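You operate a simulated robot arm through the tools that you are given. There is no shell and no other tool.

Carry out the task below with a simulated robot arm. There is one attempt and no reset: what you move stays moved.

TASK
Shut the propagator lid and sliders, mist 3 times, soil heat to 16.
Fine: lid and both vent sliders first, then mist; change no other setting.

Only the result counts: the job must be done as asked and must still hold three seconds after the hand-in. Knocking over, shifting, dropping, spilling or breaking anything else fails it. A push-on lid holds only when it is set on centred and level and pressed home; a screw cap is set on level and turned clockwise until tight.

THE ROBOT
A 7-joint arm with a two-finger parallel gripper, fixed in place. Base frame: the origin is on the floor under the middle of its stand, x ahead of it, y to its left, z up. Lengths are in m, angles in rad, forces in N, time in s.
With the tool pointing down near the work surface it reaches from about 0.42 to 0.92 m from the base axis. Its first joint turns from -2.496 to 2.496 rad. Payload 3 kg.
The tool frame sits at the grasp point between the pads (the TCP): z along the fingers, y along the line on which they close. The tips reach 0.03 m beyond it. Largest opening 0.094 m; finger width 0.028, thickness 0.01; the body of the gripper, 0.05 by 0.096 m, starts 0.055 m behind the TCP.
Orientation is that of the tool frame in the base frame, as a unit quaternion [x, y, z, w]. With the fingers straight down and closing along the base's y, the tool's x points along the base's -x, its y along +y and its z along -z.

THE INTERFACE
- The arm moves only by the tool servo_tool. Its arguments are lists of equal length, an entry for each row: "travel": the shift along the tool's x, y, z in units of 50 mm (1.0 is 50 mm), a list of three; "rotation": the turn, a rotation vector about the tool's x, y, z in units of 4 degrees (1.0 is 4 degrees), a list of three; "hand": the finger opening in m, from 0 to 0.094. In form: {"travel": [[x, y, z], ...], "rotation": [[wx, wy, wz], ...], "hand": [hand, ...]}. A call has 1 to 20 rows; each row shifts and turns the commanded pose from where the row before left it, along the tool's axes as they then stand. A call with a number of a shift or a turn outside -1 to 1 is refused whole. A row lasts 0.2 s, in which the tool goes at most 0.05 m and 0.15 rad; a call with a longer step from one row to the next is refused whole, and so is a gripper value outside its range. A pose out of reach is approached as far as the arm can. The call stops where the force on the tool passes 80 N (or 10 N more than at its start, if that is more) or the arm is blocked; 0.2 s more then pass. Each finger travels about 0.072 m/s and halts on what it meets, pressing with about 45 N; the grip force reading is that of the motor and also rises with nothing between the fingers. The clock runs only during rows and for 0.2 s after the last one: add rows that do not move to give the fingers time. The reply holds the time, the measured pose of the TCP, the force on the tool along the base axes, the opening and the grip force, in the units named above and with some noise, with the torque about the TCP (base axes, N m) and any sound that the robot's microphone picked up.
- Cameras (640 x 400 px; columns grow to the right, rows downward): "scene" is fixed at [0.2171, 0.4991, 1.686]; the picture's right is [-0.76, -0.66, 0.00], its down [-0.42, 0.48, -0.77] and it looks along [0.51, -0.58, -0.64] (base axes); focal length 300 px, centre (320, 200). "wrist" rides on the gripper at [0.076, 0.014, -0.102] in the tool frame; the picture's right is [-0.18, 0.98, 0.00], its down [-0.75, -0.14, -0.64] and it looks along [-0.63, -0.12, 0.77] (tool axes); focal length 243 px, centre (320, 200). There is no depth. A picture from a camera that has moved, and an enlarged one, comes with that camera's place and axes in the base frame and with its lens.
- get_image(camera): a new picture of that camera. No time passes.
- enlarge(camera, box): a new picture of the part [left, top, right, bottom] of that camera's present view, enlarged. No time passes.
- hand_in(): hands the job in; it is judged then, once.

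Nothing tells you positions but the pictures and the camera data. Unless the task says otherwise, let go and move clear before handing in.

The tools are called after ">>>" by a JSON object that holds its "name" and its "arguments". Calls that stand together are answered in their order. servo_tool: Moves the arm, as the interface text tells. Its arguments: {"type":"object","properties":{"travel":{"type":"array","items":{"type":"array","items":{"type":"number"}}},"rotation":{"type":"array","items":{"type":"array","items":{"type":"number"}}},"hand":{"type":"array","items":{"type":"number"}}},"required":["travel","rotation","hand"]} The other tools are called the same way: get_image (camera) takes a picture; enlarge (camera, box) takes an enlarged picture of a part of a camera's view; hand_in () hands the job in.

At the start:

```text
clock: 0.0
position: [0.4459, -0.0518, 1.3588]
tcp_rot: [-0.001, 1.0, 0.0, 0.0]
ft_force: [-0.1, -0.8, 0.5]
ft_torque: [-0.03, 0.01, -0.04]
opening: 0.0938
grip_force: 0.0
```

scene: 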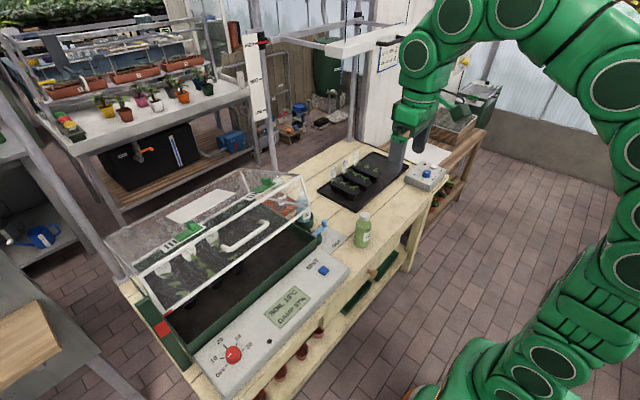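
wrist: 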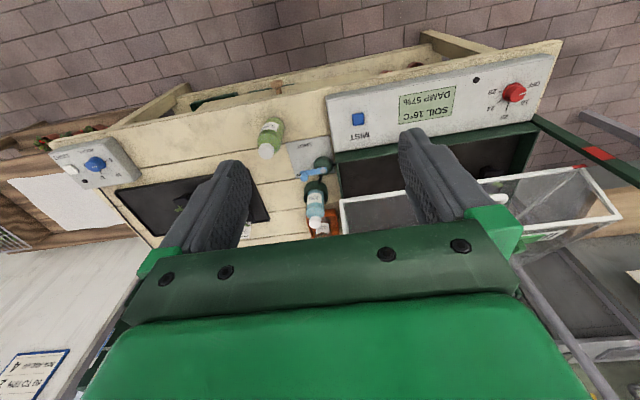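

I see a bench with a propagator whose clear lid stands open, a control panel with a MIST button, a display and a red heat knob, plus a separate box with a blue knob at the other end. I'll enlarge parts of the view before moving anything.

>>> {"name": "enlarge", "arguments": {"camera": "scene", "box": [100, 160, 360, 320]}}

>>> {"name": "enlarge", "arguments": {"camera": "scene", "box": [180, 240, 360, 400]}}

>>> {"name": "enlarge", "arguments": {"camera": "wrist", "box": [320, 40, 640, 260]}}

>>> {"name": "enlarge", "arguments": {"camera": "scene", "box": [300, 100, 480, 260]}}

```text
2.46 times, centred on (230, 240) of scene
camera zoom: at [0.2171, 0.4991, 1.686], right [-0.76, -0.66, 0.0], down [-0.42, 0.48, -0.77], along [0.51, -0.58, -0.64], focal length 738 px, centre (542, 102)
```

zoom: 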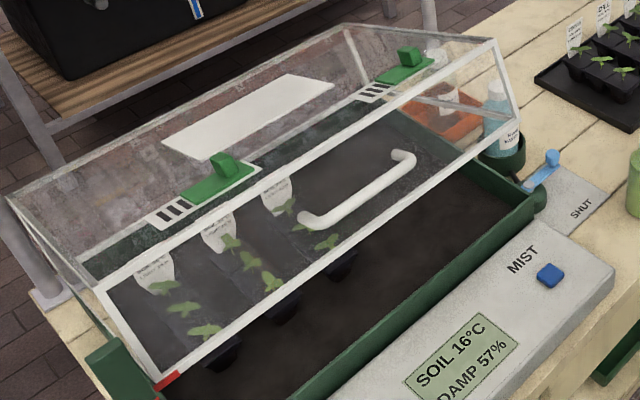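

```text
2.50 times, centred on (270, 320) of scene
camera zoom: at [0.2171, 0.4991, 1.686], right [-0.76, -0.66, 0.0], down [-0.42, 0.48, -0.77], along [0.51, -0.58, -0.64], focal length 750 px, centre (445, -100)
```

zoom: 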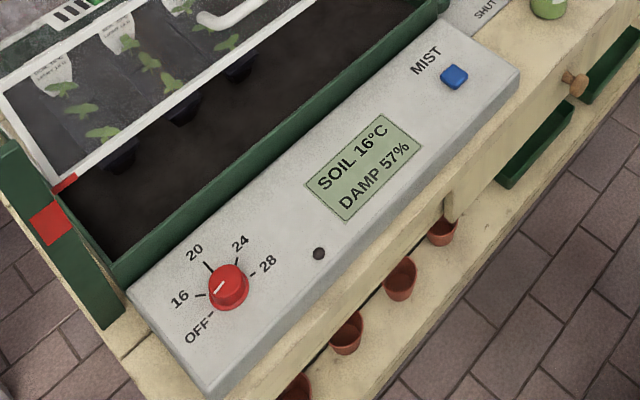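

```text
1.82 times, centred on (480, 150) of wrist
camera zoom: at [0.3712, -0.0366, 1.4607], right [0.18, 0.98, 0.0], down [0.75, -0.14, 0.64], along [0.63, -0.12, -0.77], focal length 441 px, centre (29, 291)
```

zoom: 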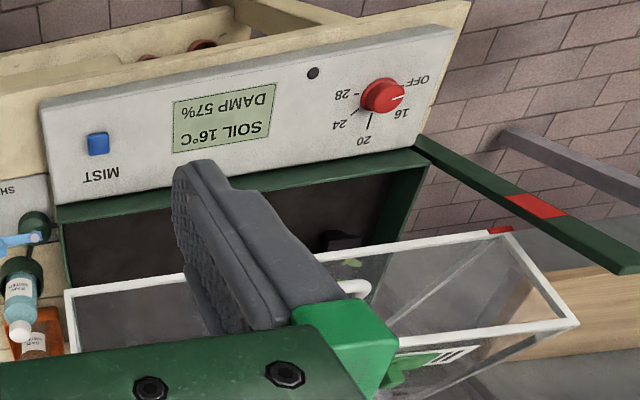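

```text
2.50 times, centred on (390, 180) of scene
camera zoom: at [0.2171, 0.4991, 1.686], right [-0.76, -0.66, 0.0], down [-0.42, 0.48, -0.77], along [0.51, -0.58, -0.64], focal length 750 px, centre (145, 250)
```

zoom: 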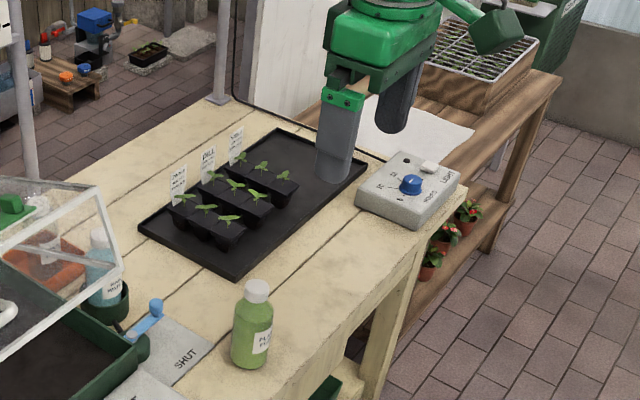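

The MIST button triangulates to about (0.63, 0.01, 0.84) and the heat knob to about (0.63, 0.39, 0.85). I'll zoom in further on the knob, the lid corner post and the sliders.

>>> {"name": "enlarge", "arguments": {"camera": "scene", "box": [200, 320, 280, 380]}}

>>> {"name": "enlarge", "arguments": {"camera": "wrist", "box": [470, 60, 560, 130]}}

>>> {"name": "enlarge", "arguments": {"camera": "scene", "box": [100, 240, 220, 390]}}

>>> {"name": "enlarge", "arguments": {"camera": "scene", "box": [220, 170, 320, 240]}}

>>> {"name": "enlarge", "arguments": {"camera": "scene", "box": [140, 200, 240, 270]}}

>>> {"name": "enlarge", "arguments": {"camera": "scene", "box": [290, 200, 390, 290]}}

```text
6.67 times, centred on (240, 350) of scene
camera zoom: at [0.2171, 0.4991, 1.686], right [-0.76, -0.66, 0.0], down [-0.42, 0.48, -0.77], along [0.51, -0.58, -0.64], focal length 1999 px, centre (853, -800)
```

zoom: 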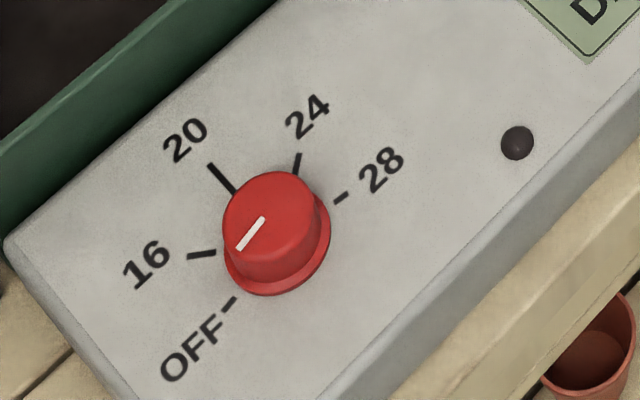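

```text
5.71 times, centred on (515, 95) of wrist
camera zoom: at [0.3712, -0.0366, 1.4607], right [0.18, 0.98, 0.0], down [0.75, -0.14, 0.64], along [0.63, -0.12, -0.77], focal length 1386 px, centre (-794, 800)
```

zoom: 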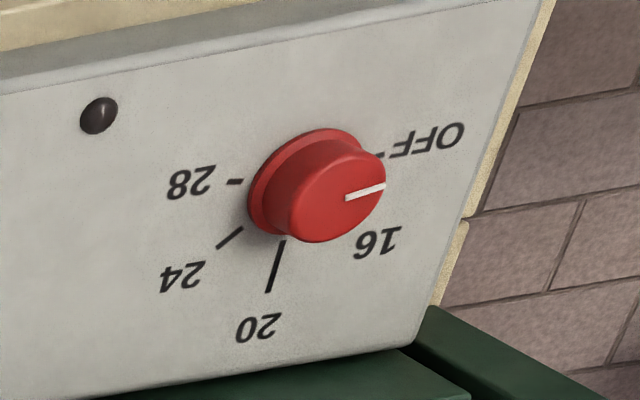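

```text
2.67 times, centred on (160, 315) of scene
camera zoom: at [0.2171, 0.4991, 1.686], right [-0.76, -0.66, 0.0], down [-0.42, 0.48, -0.77], along [0.51, -0.58, -0.64], focal length 800 px, centre (747, -107)
```

zoom: 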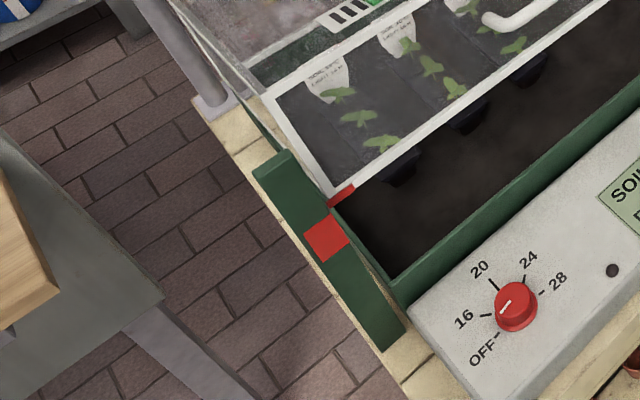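

```text
5.71 times, centred on (270, 205) of scene
camera zoom: at [0.2171, 0.4991, 1.686], right [-0.76, -0.66, 0.0], down [-0.42, 0.48, -0.77], along [0.51, -0.58, -0.64], focal length 1714 px, centre (606, 171)
```

zoom: 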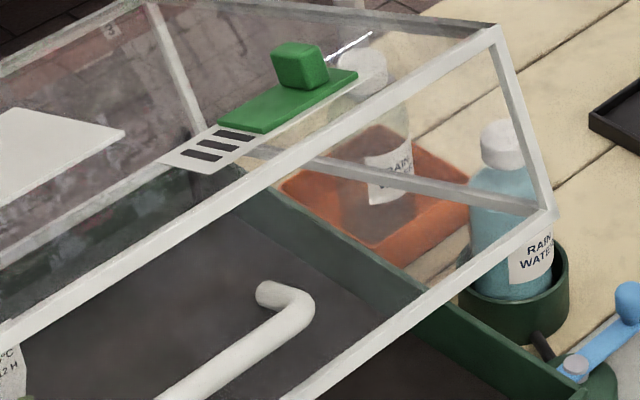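

```text
5.71 times, centred on (190, 235) of scene
camera zoom: at [0.2171, 0.4991, 1.686], right [-0.76, -0.66, 0.0], down [-0.42, 0.48, -0.77], along [0.51, -0.58, -0.64], focal length 1714 px, centre (1063, 0)
```

zoom: 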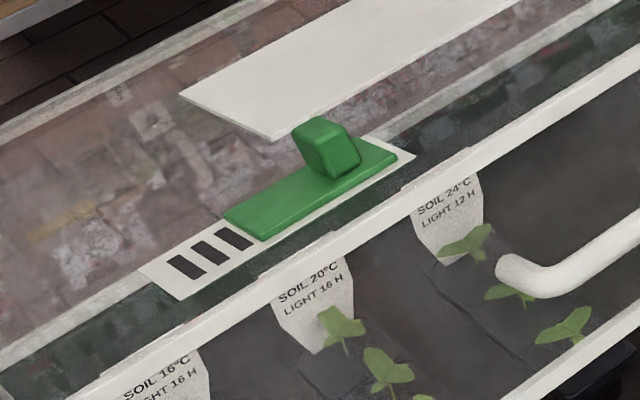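

```text
4.44 times, centred on (340, 245) of scene
camera zoom: at [0.2171, 0.4991, 1.686], right [-0.76, -0.66, 0.0], down [-0.42, 0.48, -0.77], along [0.51, -0.58, -0.64], focal length 1333 px, centre (231, 0)
```

zoom: 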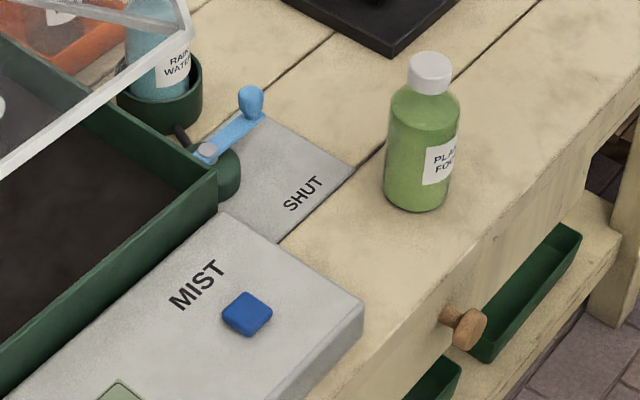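

The heat knob points at OFF with 16 the next mark clockwise, and both vent sliders sit on the -y side of their slots, so they need to go +y. I'll move the wrist camera over the propagator for a better look.

>>> {"name": "servo_tool", "arguments": {"travel": [[0, 1, 0], [0, 1, 0], [0, 1, 0], [0, 1, 0], [0, 1, 0], [0, 0, 0]], "rotation": [[0, 0, 0], [0, 0, 0], [0, 0, 0], [0, 0, 0], [0, 0, 0], [0, 0, 0]], "hand": [0.094, 0.094, 0.094, 0.094, 0.094, 0.094]}}

>>> {"name": "get_image", "arguments": {"camera": "wrist"}}

>>> {"name": "get_image", "arguments": {"camera": "scene"}}

```text
clock: 1.4
position: [0.4466, 0.1995, 1.3587]
tcp_rot: [0.001, 1.0, 0.0, 0.001]
ft_force: [0.3, -0.7, 0.0]
ft_torque: [0.02, -0.02, 0.01]
opening: 0.0939
grip_force: 0.1
```

```text
taken
camera wrist: at [0.3714, 0.2136, 1.4611], right [0.18, 0.98, 0.0], down [0.75, -0.14, 0.64], along [0.63, -0.12, -0.77], focal length 243 px, centre (320, 200)
```

wrist: 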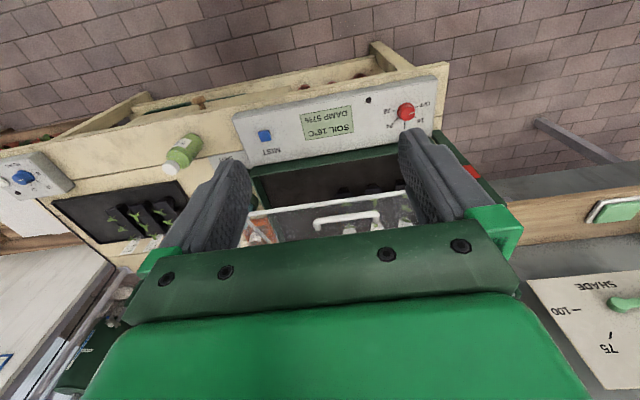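

```text
taken
```

scene: 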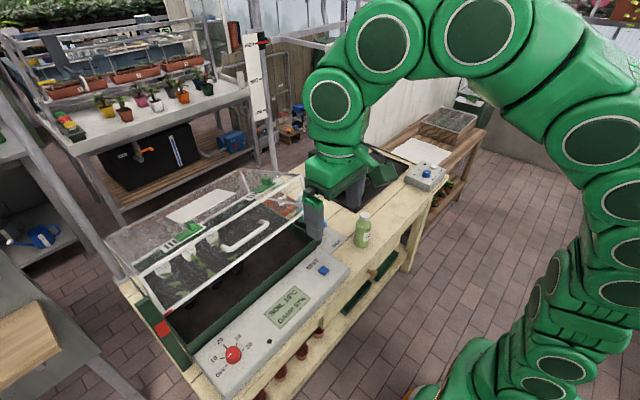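

The gripper body blocks the lid from here. I'll move further over the bench, staying high, to look straight down at the lid.

>>> {"name": "servo_tool", "arguments": {"travel": [[-1, 0, 0], [-1, 0, 0], [-1, 0, 0], [-1, 0, 0], [-1, 0, 0], [0, 0, 0]], "rotation": [[0, 0, 0], [0, 0, 0], [0, 0, 0], [0, 0, 0], [0, 0, 0], [0, 0, 0]], "hand": [0.094, 0.094, 0.094, 0.094, 0.094, 0.094]}}

>>> {"name": "get_image", "arguments": {"camera": "wrist"}}

>>> {"name": "get_image", "arguments": {"camera": "scene"}}

```text
clock: 2.8
position: [0.6371, 0.1987, 1.2888]
tcp_rot: [0.0, 1.0, 0.0, 0.0]
ft_force: [0.0, 0.7, 0.9]
ft_torque: [-0.01, 0.0, 0.0]
opening: 0.0938
grip_force: 0.0
out of reach, approached as far as the arm can: row 1, 2, 3, 4, 5
```

```text
taken
camera wrist: at [0.5596, 0.2143, 1.3899], right [0.18, 0.98, 0.0], down [0.75, -0.14, 0.64], along [0.63, -0.12, -0.77], focal length 243 px, centre (320, 200)
```

wrist: 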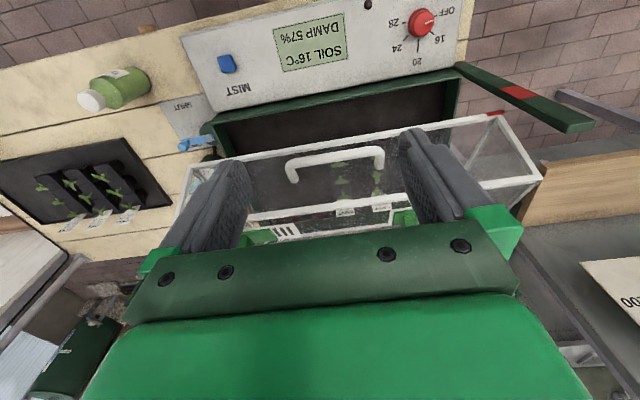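

```text
taken
```

scene: 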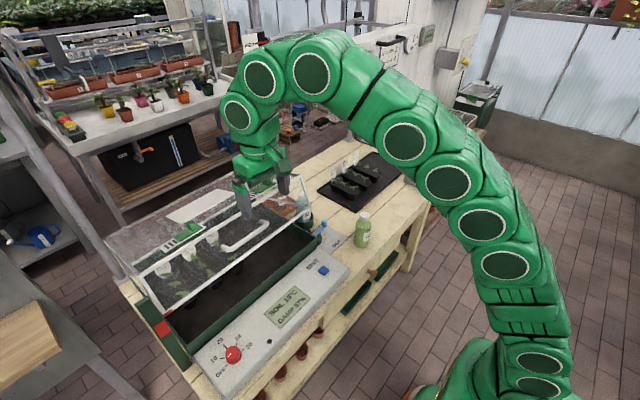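

At this height the arm can't reach further forward, but the handle, frame and tub are visible from here. I'll enlarge them to measure accurately.

>>> {"name": "enlarge", "arguments": {"camera": "wrist", "box": [150, 60, 350, 260]}}

>>> {"name": "enlarge", "arguments": {"camera": "wrist", "box": [340, 0, 640, 220]}}

>>> {"name": "enlarge", "arguments": {"camera": "wrist", "box": [240, 130, 400, 250]}}

>>> {"name": "enlarge", "arguments": {"camera": "scene", "box": [90, 160, 330, 310]}}

```text
2.00 times, centred on (250, 160) of wrist
camera zoom: at [0.5596, 0.2143, 1.3899], right [0.18, 0.98, 0.0], down [0.75, -0.14, 0.64], along [0.63, -0.12, -0.77], focal length 485 px, centre (460, 280)
```

zoom: 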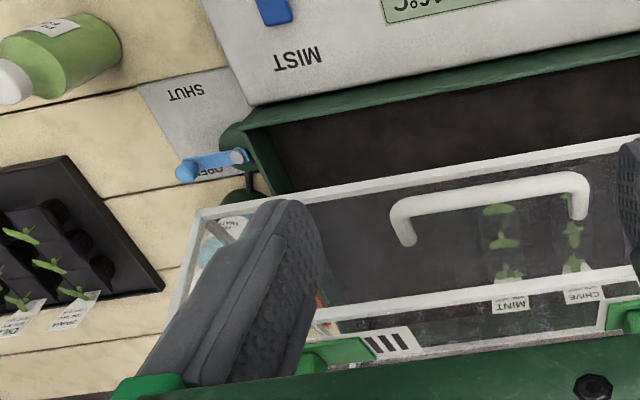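

```text
1.82 times, centred on (490, 110) of wrist
camera zoom: at [0.5596, 0.2143, 1.3899], right [0.18, 0.98, 0.0], down [0.75, -0.14, 0.64], along [0.63, -0.12, -0.77], focal length 441 px, centre (11, 364)
```

zoom: 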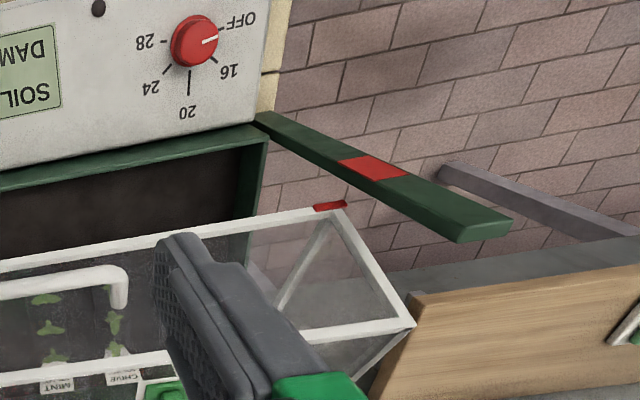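

```text
3.33 times, centred on (320, 190) of wrist
camera zoom: at [0.5596, 0.2143, 1.3899], right [0.18, 0.98, 0.0], down [0.75, -0.14, 0.64], along [0.63, -0.12, -0.77], focal length 809 px, centre (320, 233)
```

zoom: 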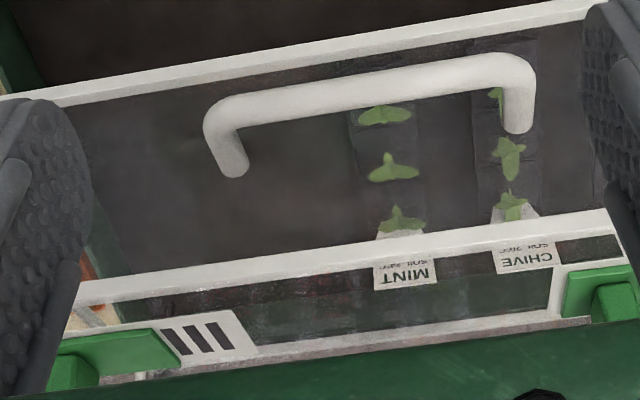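

```text
2.67 times, centred on (210, 235) of scene
camera zoom: at [0.2171, 0.4991, 1.686], right [-0.76, -0.66, 0.0], down [-0.42, 0.48, -0.77], along [0.51, -0.58, -0.64], focal length 800 px, centre (613, 107)
```

zoom: 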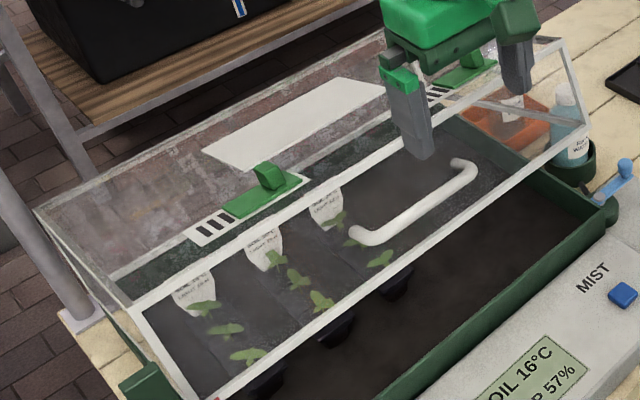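

The lid hinge works out near x=1.10, z=0.89, opened about 21°, with the handle bar near (0.737, 0.20, 1.09). Before touching the lid I'll check for any stay or prop holding it, and for the thin line near the far slider.

>>> {"name": "enlarge", "arguments": {"camera": "scene", "box": [255, 160, 315, 200]}}

>>> {"name": "enlarge", "arguments": {"camera": "scene", "box": [95, 220, 195, 300]}}

>>> {"name": "enlarge", "arguments": {"camera": "wrist", "box": [380, 20, 460, 70]}}

```text
10.00 times, centred on (285, 180) of scene
camera zoom: at [0.2171, 0.4991, 1.686], right [-0.76, -0.66, 0.0], down [-0.42, 0.48, -0.77], along [0.51, -0.58, -0.64], focal length 2999 px, centre (670, 400)
```

zoom: 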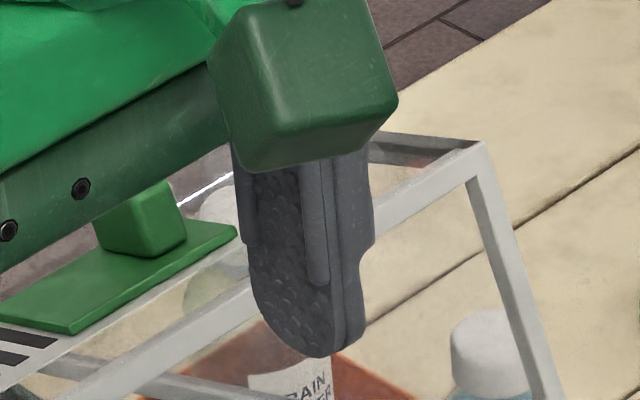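

```text
5.00 times, centred on (145, 260) of scene
camera zoom: at [0.2171, 0.4991, 1.686], right [-0.76, -0.66, 0.0], down [-0.42, 0.48, -0.77], along [0.51, -0.58, -0.64], focal length 1499 px, centre (1195, -100)
```

zoom: 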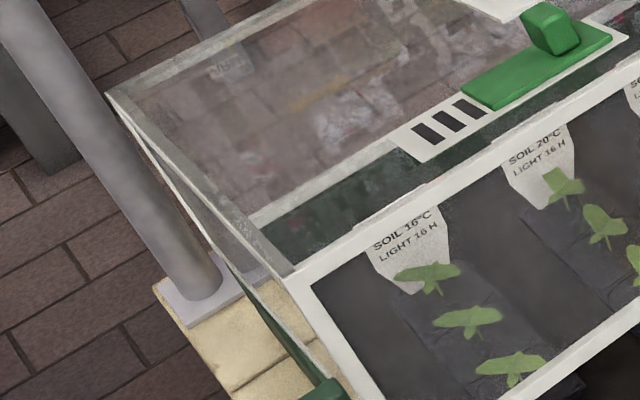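

```text
8.00 times, centred on (420, 45) of wrist
camera zoom: at [0.5596, 0.2143, 1.3899], right [0.18, 0.98, 0.0], down [0.75, -0.14, 0.64], along [0.63, -0.12, -0.77], focal length 1941 px, centre (-480, 1440)
```

zoom: 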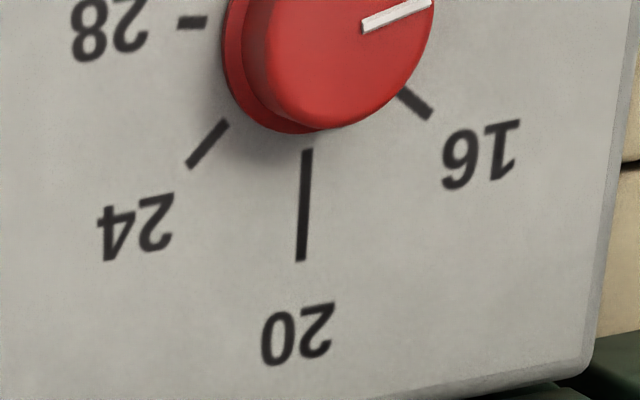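

There is no stay or prop on the lid. I'll close the fingers and move down a little, to see how the commanded pose continues after the out-of-reach step.

>>> {"name": "servo_tool", "arguments": {"travel": [[0, 0, 1], [0, 0, 0.5], [0, 0, 0], [0, 0, 0]], "rotation": [[0, 0, 0], [0, 0, 0], [0, 0, 0], [0, 0, 0]], "hand": [0.06, 0.03, 0.0, 0.0]}}

>>> {"name": "get_image", "arguments": {"camera": "wrist"}}

>>> {"name": "get_image", "arguments": {"camera": "scene"}}

```text
clock: 3.8
position: [0.635, 0.2004, 1.2135]
tcp_rot: [0.001, 1.0, 0.0, 0.0]
ft_force: [0.7, -0.6, -0.4]
ft_torque: [0.01, -0.03, 0.0]
opening: 0.0002
grip_force: 33.1
```

```text
taken
camera wrist: at [0.5595, 0.2141, 1.3153], right [0.18, 0.98, 0.0], down [0.75, -0.14, 0.64], along [0.63, -0.12, -0.77], focal length 243 px, centre (320, 200)
```

wrist: 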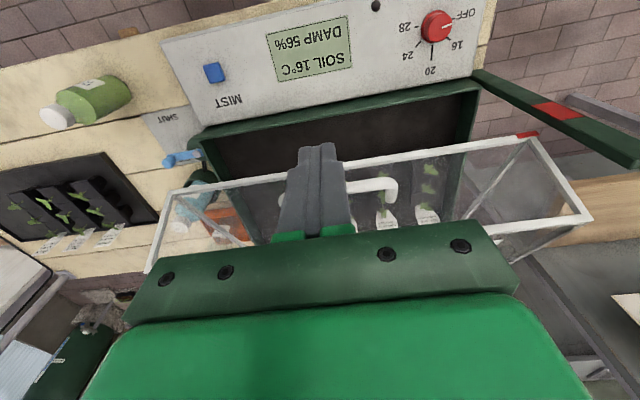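

```text
taken
```

scene: 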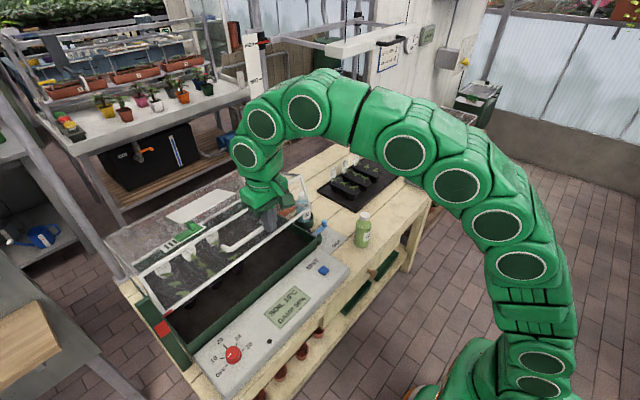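

The next move starts from the pose actually reached, which is what I wanted. Next I'll bring the closed fingertips just above the middle of the handle bar.

>>> {"name": "servo_tool", "arguments": {"travel": [[0, 0, 1], [-0.7, 0, 0], [-0.7, 0, 0], [-0.6, 0, 0], [0, 0, 0]], "rotation": [[0, 0, 0], [0, 0, 0], [0, 0, 0], [0, 0, 0], [0, 0, 0]], "hand": [0, 0, 0, 0, 0]}}

>>> {"name": "get_image", "arguments": {"camera": "wrist"}}

>>> {"name": "enlarge", "arguments": {"camera": "scene", "box": [180, 150, 320, 270]}}

```text
clock: 5.0
position: [0.7365, 0.1993, 1.163]
tcp_rot: [-0.001, 1.0, 0.001, 0.0]
ft_force: [0.0, 0.3, 0.1]
ft_torque: [0.0, 0.01, -0.02]
opening: 0.0001
grip_force: 32.8
```

```text
taken
camera wrist: at [0.6605, 0.2144, 1.2651], right [0.18, 0.98, 0.0], down [0.75, -0.14, 0.64], along [0.63, -0.12, -0.77], focal length 243 px, centre (320, 200)
```

wrist: 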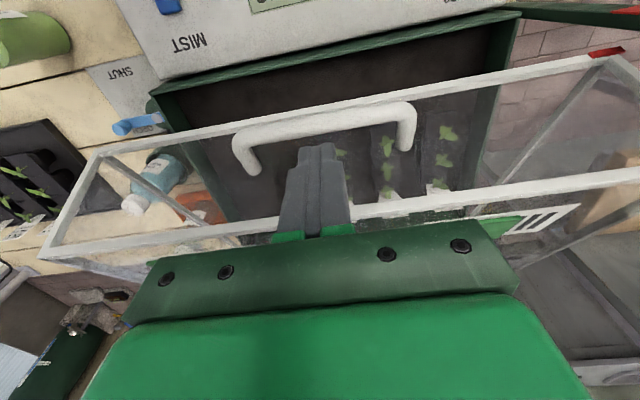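

```text
3.33 times, centred on (250, 210) of scene
camera zoom: at [0.2171, 0.4991, 1.686], right [-0.76, -0.66, 0.0], down [-0.42, 0.48, -0.77], along [0.51, -0.58, -0.64], focal length 1000 px, centre (553, 167)
```

zoom: 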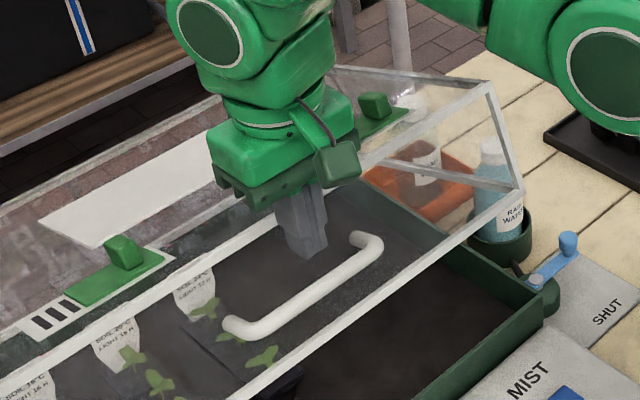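

The fingertips are centred over the bar about 4 cm up, so I'll lower gently until they touch it.

>>> {"name": "servo_tool", "arguments": {"travel": [[0, 0, 0.4], [0, 0, 0.2], [0.04, 0, 0.2], [0.06, 0, 0.2], [0, 0, 0]], "rotation": [[0, 0, 0], [0, 0, 0], [0, 0, 0], [0, 0, 0], [0, 0, 0]], "hand": [0, 0, 0, 0, 0]}}

>>> {"name": "get_image", "arguments": {"camera": "wrist"}}

>>> {"name": "enlarge", "arguments": {"camera": "scene", "box": [180, 150, 320, 270]}}

```text
clock: 6.2
position: [0.73, 0.2, 1.1128]
tcp_rot: [0.001, 1.0, 0.001, -0.001]
ft_force: [-0.7, -0.8, -0.2]
ft_torque: [-0.01, -0.01, 0.02]
opening: 0.0002
grip_force: 33.3
```

```text
taken
camera wrist: at [0.6543, 0.2137, 1.2148], right [0.18, 0.98, 0.0], down [0.75, -0.14, 0.64], along [0.63, -0.12, -0.77], focal length 243 px, centre (320, 200)
```

wrist: 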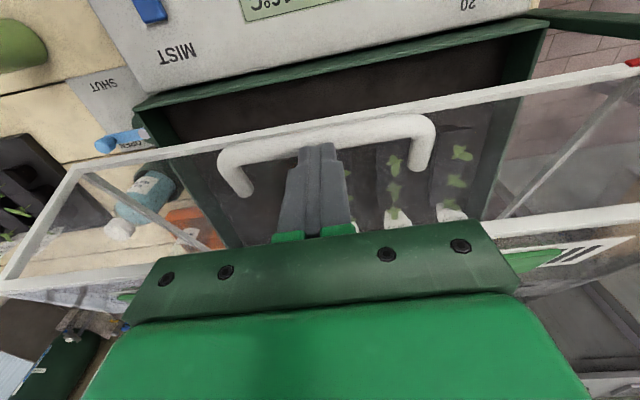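

```text
3.33 times, centred on (250, 210) of scene
camera zoom: at [0.2171, 0.4991, 1.686], right [-0.76, -0.66, 0.0], down [-0.42, 0.48, -0.77], along [0.51, -0.58, -0.64], focal length 1000 px, centre (553, 167)
```

zoom: 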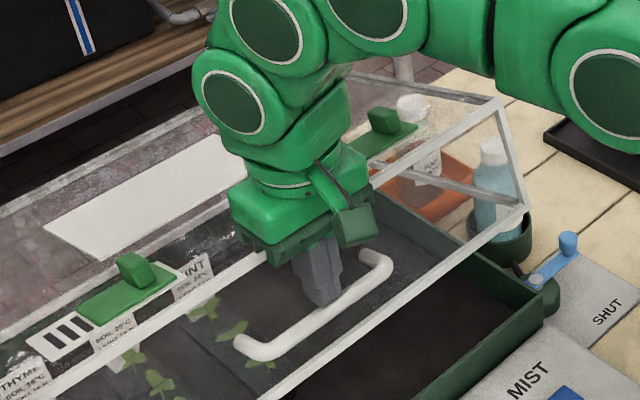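

The lid has already started to swing down with the bar and shows almost no force. I'll follow the arc down, stopping short of closed.

>>> {"name": "servo_tool", "arguments": {"travel": [[0.12, 0, 0.228], [0.114, 0, 0.267], [0.114, 0, 0.267], [0.095, 0, 0.274], [0.095, 0, 0.274], [0.075, 0, 0.28], [0.075, 0, 0.28], [0, 0, 0]], "rotation": [[0, 0, 0], [0, 0, 0], [0, 0, 0], [0, 0, 0], [0, 0, 0], [0, 0, 0], [0, 0, 0], [0, 0, 0]], "hand": [0, 0, 0, 0, 0, 0, 0, 0]}}

>>> {"name": "get_image", "arguments": {"camera": "wrist"}}

>>> {"name": "enlarge", "arguments": {"camera": "scene", "box": [140, 150, 320, 290]}}

```text
clock: 8.0
position: [0.6952, 0.1992, 1.0191]
tcp_rot: [0.0, 1.0, -0.001, 0.0]
ft_force: [0.8, 0.1, -0.2]
ft_torque: [-0.01, 0.0, 0.01]
opening: 0.0
grip_force: 33.5
```

```text
taken
camera wrist: at [0.6196, 0.2141, 1.1209], right [0.18, 0.98, 0.0], down [0.75, -0.14, 0.64], along [0.63, -0.12, -0.77], focal length 243 px, centre (320, 200)
```

wrist: 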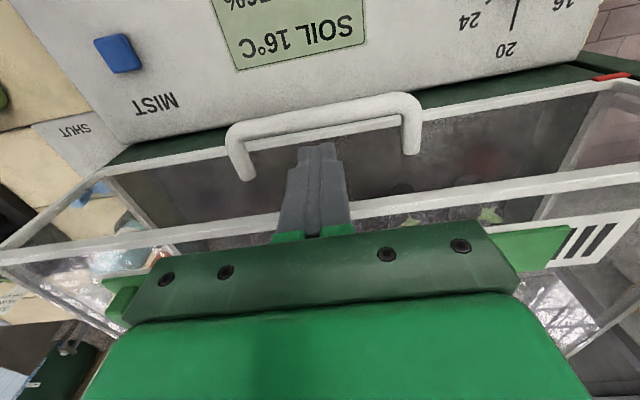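

```text
2.86 times, centred on (230, 220) of scene
camera zoom: at [0.2171, 0.4991, 1.686], right [-0.76, -0.66, 0.0], down [-0.42, 0.48, -0.77], along [0.51, -0.58, -0.64], focal length 857 px, centre (577, 143)
```

zoom: 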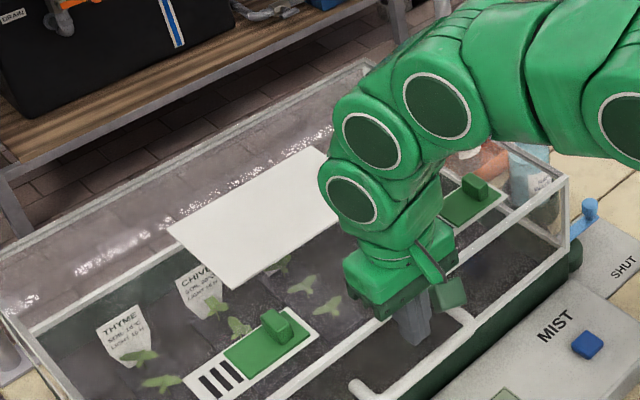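

The lid looks down or nearly so, and the tips are now clear of the bar. I'll continue down and press it gently home.

>>> {"name": "servo_tool", "arguments": {"travel": [[0.1, 0, 0.3], [0.04, 0, 0.25], [0, 0, 0.1], [0, 0, 0.1], [0, 0, 0.1], [0, 0, 0]], "rotation": [[0, 0, 0], [0, 0, 0], [0, 0, 0], [0, 0, 0], [0, 0, 0], [0, 0, 0]], "hand": [0, 0, 0, 0, 0, 0]}}

>>> {"name": "get_image", "arguments": {"camera": "wrist"}}

>>> {"name": "enlarge", "arguments": {"camera": "scene", "box": [100, 170, 320, 360]}}

```text
clock: 8.9
position: [0.6889, 0.1993, 0.9921]
tcp_rot: [0.0, 1.0, 0.001, 0.004]
ft_force: [-14.8, -2.8, 24.9]
ft_torque: [-0.2, 0.62, -0.06]
opening: 0.0002
grip_force: 32.9
stopped in row 4: the force on the tool passed its limit at 93 N (the readings are from after the stop); the commanded pose is now the measured one
```

```text
taken
camera wrist: at [0.6127, 0.2139, 1.0931], right [0.18, 0.98, 0.0], down [0.75, -0.14, 0.65], along [0.64, -0.12, -0.76], focal length 243 px, centre (320, 200)
```

wrist: 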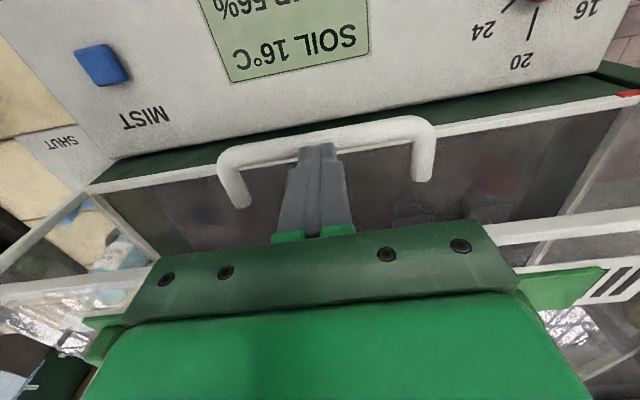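

```text
2.11 times, centred on (210, 265) of scene
camera zoom: at [0.2171, 0.4991, 1.686], right [-0.76, -0.66, 0.0], down [-0.42, 0.48, -0.77], along [0.51, -0.58, -0.64], focal length 631 px, centre (552, 63)
```

zoom: 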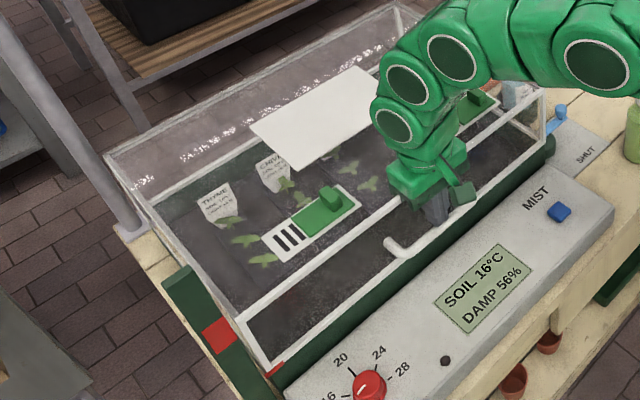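

The press stopped firmly at the bar and the lid looks seated on the tub rim. I'll lift straight up and check that the lid is really shut.

>>> {"name": "servo_tool", "arguments": {"travel": [[0, 0, -0.4], [0, 0, -1], [0, 0, -1], [0.5, 0, -0.6], [0, 0, 0]], "rotation": [[0, 0, 0], [0, 0, 0], [0, 0, 0], [0, 0, 0], [0, 0, 0]], "hand": [0, 0, 0, 0, 0]}}

>>> {"name": "get_image", "arguments": {"camera": "wrist"}}

>>> {"name": "get_image", "arguments": {"camera": "scene"}}

>>> {"name": "enlarge", "arguments": {"camera": "scene", "box": [130, 280, 230, 360]}}

```text
clock: 10.1
position: [0.6616, 0.1995, 1.1409]
tcp_rot: [0.0, 1.0, 0.001, 0.004]
ft_force: [0.7, 0.6, -0.4]
ft_torque: [-0.05, 0.03, -0.03]
opening: 0.0
grip_force: 33.3
```

```text
taken
camera wrist: at [0.5854, 0.2138, 1.2432], right [0.18, 0.98, 0.0], down [0.75, -0.14, 0.65], along [0.64, -0.12, -0.76], focal length 243 px, centre (320, 200)
```

wrist: 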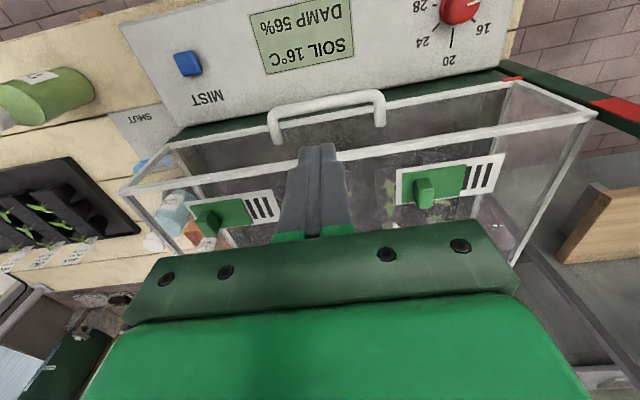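

```text
taken
```

scene: 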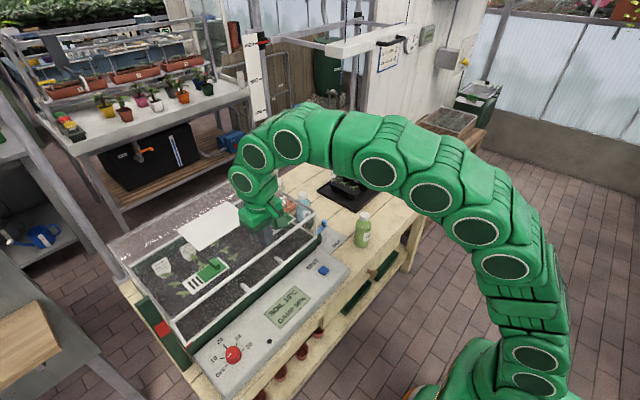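

```text
5.00 times, centred on (180, 320) of scene
camera zoom: at [0.2171, 0.4991, 1.686], right [-0.76, -0.66, 0.0], down [-0.42, 0.48, -0.77], along [0.51, -0.58, -0.64], focal length 1499 px, centre (1020, -400)
```

zoom: 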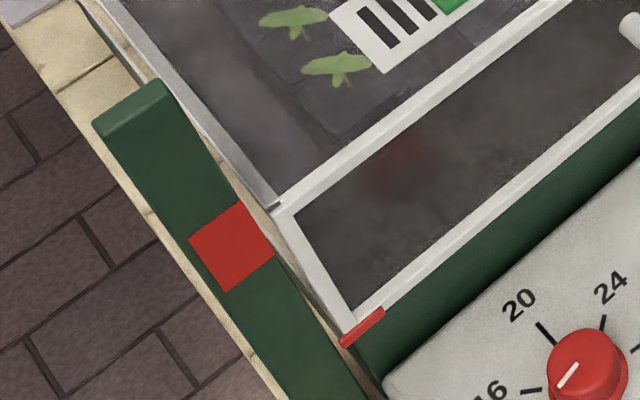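

The lid is shut, with its red corner mark down at the tub rim. Next I'll measure the two slider knobs on the lid top.

>>> {"name": "servo_tool", "arguments": {"travel": [[0, 0, 0], [0, 0, 0]], "rotation": [[0, 0.115, 0], [0, 0, 0]], "hand": [0, 0]}}

>>> {"name": "enlarge", "arguments": {"camera": "wrist", "box": [370, 130, 530, 230]}}

>>> {"name": "enlarge", "arguments": {"camera": "wrist", "box": [130, 160, 290, 260]}}

>>> {"name": "enlarge", "arguments": {"camera": "scene", "box": [160, 240, 260, 310]}}

>>> {"name": "enlarge", "arguments": {"camera": "scene", "box": [250, 180, 330, 240]}}

```text
clock: 10.7
position: [0.6617, 0.1998, 1.1414]
tcp_rot: [0.0, 1.0, 0.001, -0.001]
ft_force: [-1.0, -0.1, 0.3]
ft_torque: [-0.02, 0.03, 0.02]
opening: 0.0
grip_force: 33.6
```

```text
4.00 times, centred on (450, 180) of wrist
camera zoom: at [0.5869, 0.2136, 1.2431], right [0.18, 0.98, 0.0], down [0.75, -0.14, 0.64], along [0.63, -0.12, -0.77], focal length 970 px, centre (-200, 280)
```

zoom: 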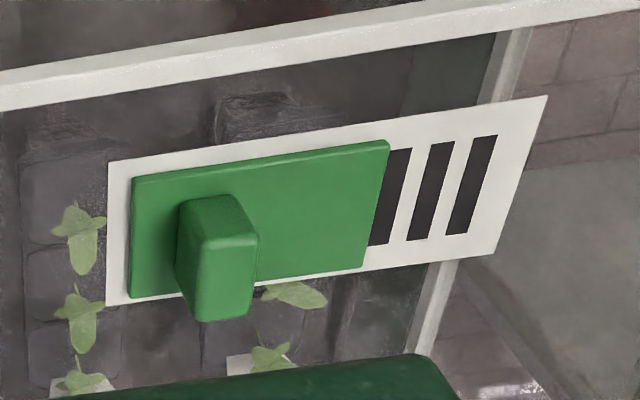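

```text
4.00 times, centred on (210, 210) of wrist
camera zoom: at [0.5869, 0.2136, 1.2431], right [0.18, 0.98, 0.0], down [0.75, -0.14, 0.64], along [0.63, -0.12, -0.77], focal length 970 px, centre (760, 160)
```

zoom: 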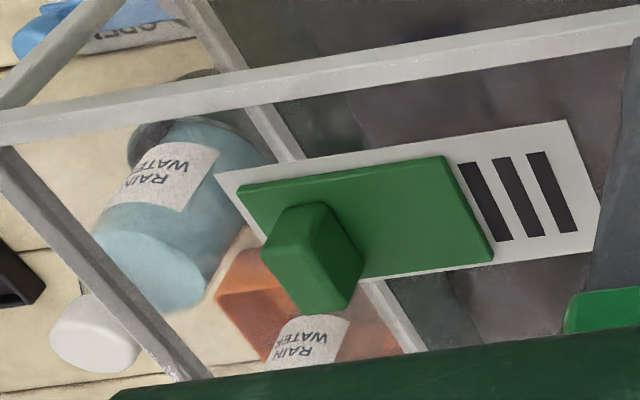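

```text
5.71 times, centred on (210, 275) of scene
camera zoom: at [0.2171, 0.4991, 1.686], right [-0.76, -0.66, 0.0], down [-0.42, 0.48, -0.77], along [0.51, -0.58, -0.64], focal length 1714 px, centre (949, -229)
```

zoom: 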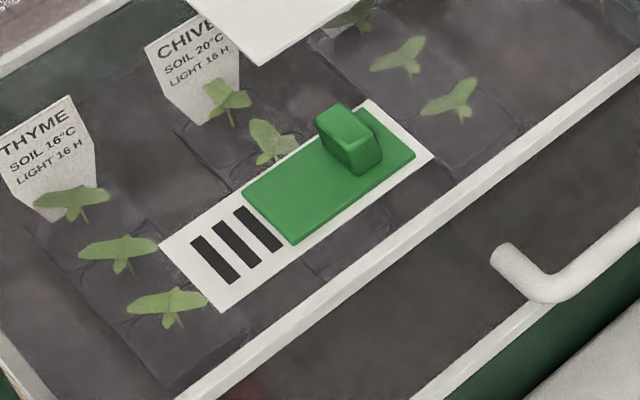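

```text
6.67 times, centred on (290, 210) of scene
camera zoom: at [0.2171, 0.4991, 1.686], right [-0.76, -0.66, 0.0], down [-0.42, 0.48, -0.77], along [0.51, -0.58, -0.64], focal length 1999 px, centre (520, 133)
```

zoom: 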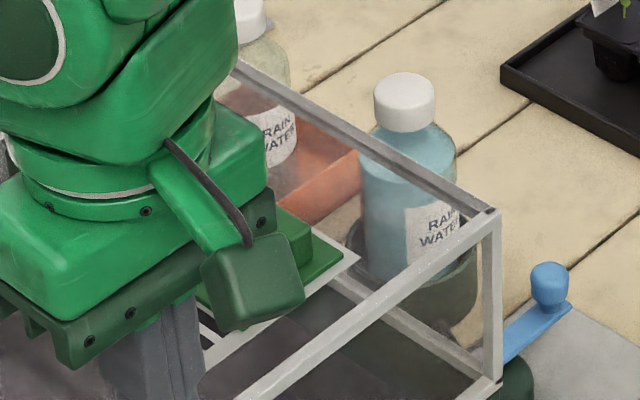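

Slider A's knob sits at about x 0.764–0.793, y 0.291–0.307 (top z≈1.035), and slider B's is about 0.26 m towards -y. I'll place the closed fingers on the -y side of knob A, just above the slider plate.

>>> {"name": "servo_tool", "arguments": {"travel": [[-0.777, 0.4, 0], [-0.777, 0.4, 0], [-0.777, 0.4, 0], [0, 0, 0.8], [0, 0, 0.6], [0, 0, 0.2], [0, 0, 0]], "rotation": [[0, 0, 0], [0, 0, 0], [0, 0, 0], [0, 0, 0], [0, 0, 0], [0, 0, 0], [0, 0, 0]], "hand": [0, 0, 0, 0, 0, 0, 0]}}

>>> {"name": "get_image", "arguments": {"camera": "wrist"}}

>>> {"name": "enlarge", "arguments": {"camera": "scene", "box": [160, 220, 260, 310]}}

```text
clock: 12.3
position: [0.7739, 0.2583, 1.0512]
tcp_rot: [0.0, 1.0, 0.001, -0.001]
ft_force: [0.0, 0.7, -0.1]
ft_torque: [-0.03, 0.0, 0.02]
opening: 0.0
grip_force: 33.2
out of reach, approached as far as the arm can: row 3
```

```text
taken
camera wrist: at [0.6996, 0.273, 1.1534], right [0.18, 0.98, 0.0], down [0.75, -0.14, 0.64], along [0.63, -0.12, -0.77], focal length 243 px, centre (320, 200)
```

wrist: 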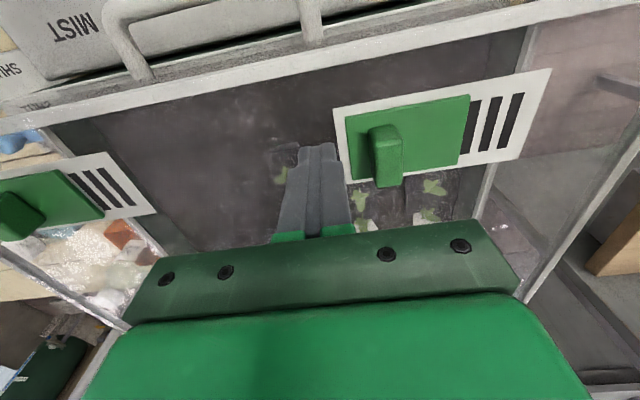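

```text
4.44 times, centred on (210, 265) of scene
camera zoom: at [0.2171, 0.4991, 1.686], right [-0.76, -0.66, 0.0], down [-0.42, 0.48, -0.77], along [0.51, -0.58, -0.64], focal length 1333 px, centre (809, -89)
```

zoom: 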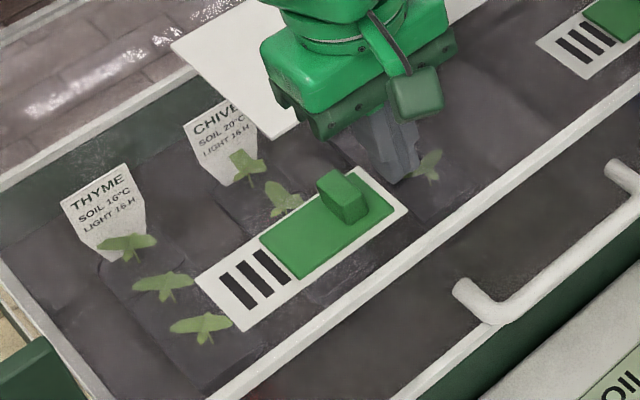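

The fingertips sit just above the lid surface with knob A about 2 cm to the +y side and in line. I'll push it +y slowly.

>>> {"name": "servo_tool", "arguments": {"travel": [[0, 0.2, 0], [0, 0.2, 0], [0, 0.15, 0], [0, 0.15, 0], [0, 0.15, 0], [0, 0, 0]], "rotation": [[0, 0, 0], [0, 0, 0], [0, 0, 0], [0, 0, 0], [0, 0, 0], [0, 0, 0]], "hand": [0, 0, 0, 0, 0, 0]}}

>>> {"name": "get_image", "arguments": {"camera": "wrist"}}

>>> {"name": "enlarge", "arguments": {"camera": "scene", "box": [160, 220, 260, 310]}}

```text
clock: 13.7
position: [0.7735, 0.3007, 1.0509]
tcp_rot: [0.0, 1.0, 0.0, -0.001]
ft_force: [-0.7, 0.2, 1.3]
ft_torque: [-0.01, 0.03, -0.01]
opening: 0.0001
grip_force: 33.0
```

```text
taken
camera wrist: at [0.6995, 0.3145, 1.153], right [0.18, 0.98, 0.0], down [0.75, -0.14, 0.64], along [0.63, -0.12, -0.77], focal length 243 px, centre (320, 200)
```

wrist: 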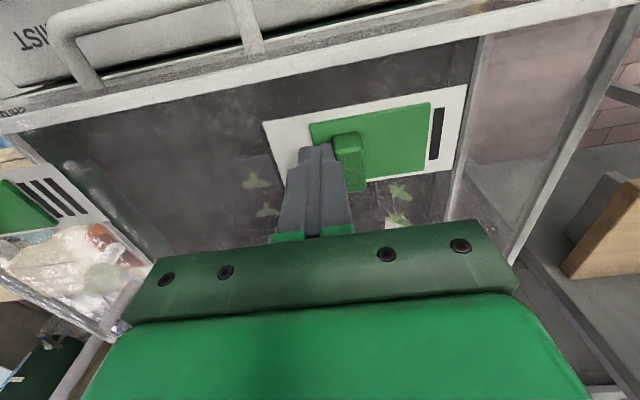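

```text
4.44 times, centred on (210, 265) of scene
camera zoom: at [0.2171, 0.4991, 1.686], right [-0.76, -0.66, 0.0], down [-0.42, 0.48, -0.77], along [0.51, -0.58, -0.64], focal length 1333 px, centre (809, -89)
```

zoom: 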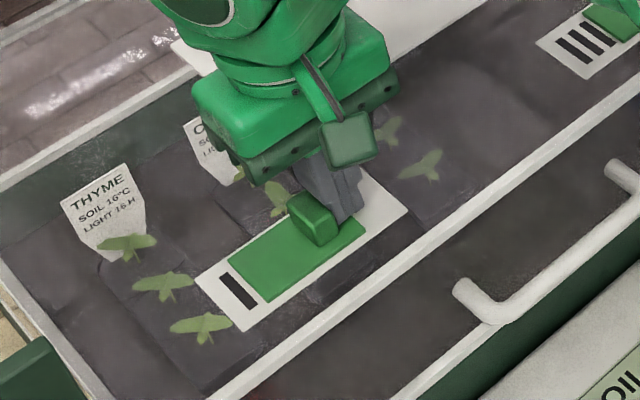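

The slider moves easily and one slot is still showing. I'll keep pushing +y until it reaches its end stop.

>>> {"name": "servo_tool", "arguments": {"travel": [[0, 0.12, 0], [0, 0.1, 0], [0, 0.08, 0], [0, 0.04, 0], [0, 0, 0]], "rotation": [[0, 0, 0], [0, 0, 0], [0, 0, 0], [0, 0, 0], [0, 0, 0]], "hand": [0, 0, 0, 0, 0]}}

>>> {"name": "enlarge", "arguments": {"camera": "wrist", "box": [260, 80, 500, 230]}}

>>> {"name": "enlarge", "arguments": {"camera": "scene", "box": [160, 220, 260, 310]}}

```text
clock: 14.9
position: [0.7756, 0.3144, 1.0533]
tcp_rot: [0.002, 1.0, 0.0, -0.001]
ft_force: [-17.5, -43.0, 7.2]
ft_torque: [-0.79, 0.39, 0.3]
opening: 0.0003
grip_force: 32.4
```

```text
2.67 times, centred on (380, 155) of wrist
camera zoom: at [0.7004, 0.3289, 1.1543], right [0.19, 0.98, 0.0], down [0.75, -0.14, 0.64], along [0.63, -0.12, -0.77], focal length 647 px, centre (160, 320)
```

zoom: 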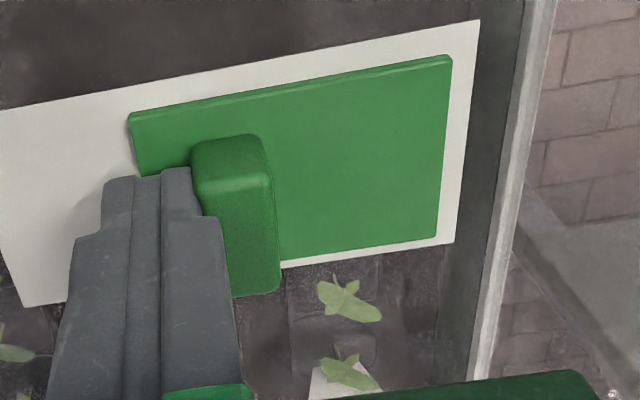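

```text
4.44 times, centred on (210, 265) of scene
camera zoom: at [0.2171, 0.4991, 1.686], right [-0.76, -0.66, 0.0], down [-0.42, 0.48, -0.77], along [0.51, -0.58, -0.64], focal length 1333 px, centre (809, -89)
```

zoom: 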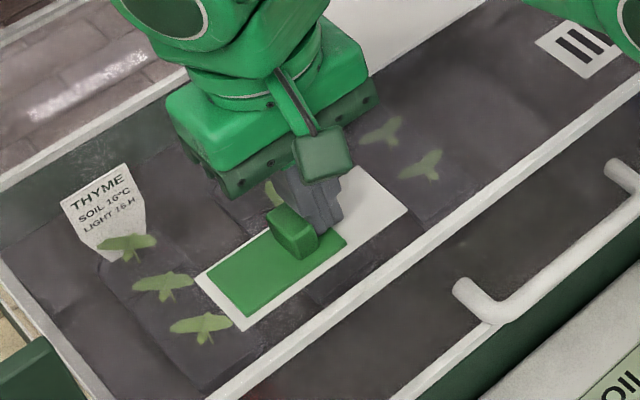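

Slider A is fully over its slots and hard against its stop. I'll back off, lift, and go across to the -y side of knob B.

>>> {"name": "servo_tool", "arguments": {"travel": [[0, -0.3, 0], [0, -0.2, 0], [0, 0, -0.8], [0, 0, -0.4], [0, -1, 0], [0, -1, 0], [0, -1, 0], [0, -1, 0], [0, -1, 0], [0, -0.9, 0], [0, 0, 0]], "rotation": [[0, 0, 0], [0, 0, 0], [0, 0, 0], [0, 0, 0], [0, 0, 0], [0, 0, 0], [0, 0, 0], [0, 0, 0], [0, 0, 0], [0, 0, 0], [0, 0, 0]], "hand": [0, 0, 0, 0, 0, 0, 0, 0, 0, 0, 0]}}

>>> {"name": "get_image", "arguments": {"camera": "wrist"}}

>>> {"name": "get_image", "arguments": {"camera": "scene"}}

```text
clock: 17.3
position: [0.776, -0.0037, 1.1113]
tcp_rot: [0.0, 1.0, 0.001, 0.0]
ft_force: [-0.3, 0.4, 0.3]
ft_torque: [-0.01, -0.02, -0.04]
opening: 0.0
grip_force: 32.6
```

```text
taken
camera wrist: at [0.6998, 0.0108, 1.2135], right [0.18, 0.98, 0.0], down [0.75, -0.14, 0.64], along [0.63, -0.12, -0.77], focal length 243 px, centre (320, 200)
```

wrist: 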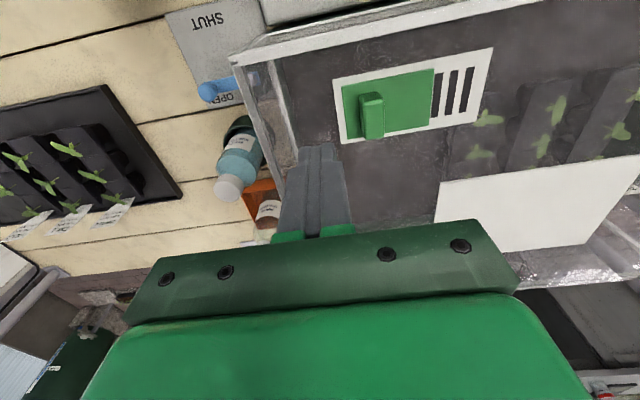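

```text
taken
```

scene: 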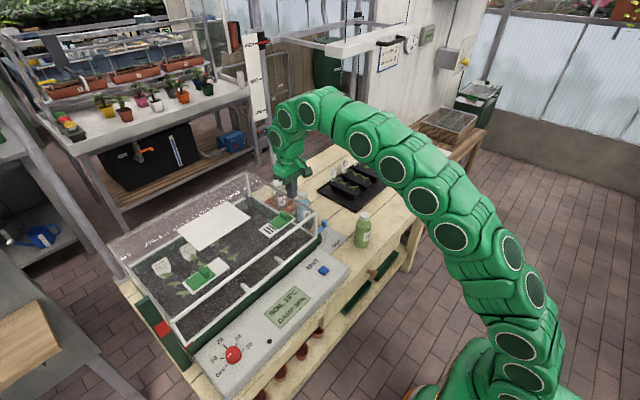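

Knob B's -y face is at about y=0.03, so I'm about 2.5 cm clear of it. I'll descend and push it +y as I did with A.

>>> {"name": "servo_tool", "arguments": {"travel": [[0, 0, 0.6], [0, 0, 0.4], [0, 0, 0.2], [0, 0.2, 0], [0, 0.2, 0], [0, 0.15, 0], [0, 0.15, 0], [0, 0.15, 0], [0, 0.1, 0], [0, 0, 0]], "rotation": [[0, 0, 0], [0, 0, 0], [0, 0, 0], [0, 0, 0], [0, 0, 0], [0, 0, 0], [0, 0, 0], [0, 0, 0], [0, 0, 0], [0, 0, 0]], "hand": [0, 0, 0, 0, 0, 0, 0, 0, 0, 0]}}

>>> {"name": "get_image", "arguments": {"camera": "wrist"}}

```text
clock: 19.5
position: [0.774, 0.0447, 1.0515]
tcp_rot: [0.001, 1.0, 0.0, -0.001]
ft_force: [0.7, -0.1, -0.9]
ft_torque: [0.01, 0.0, -0.05]
opening: 0.0
grip_force: 32.6
```

```text
taken
camera wrist: at [0.6995, 0.0597, 1.1532], right [0.18, 0.98, 0.0], down [0.75, -0.14, 0.64], along [0.63, -0.12, -0.77], focal length 243 px, centre (320, 200)
```

wrist: 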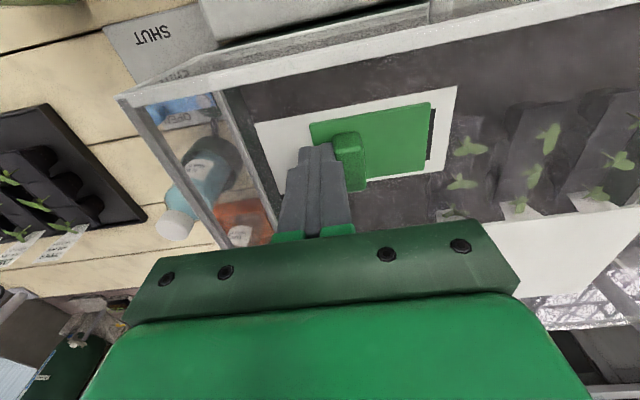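

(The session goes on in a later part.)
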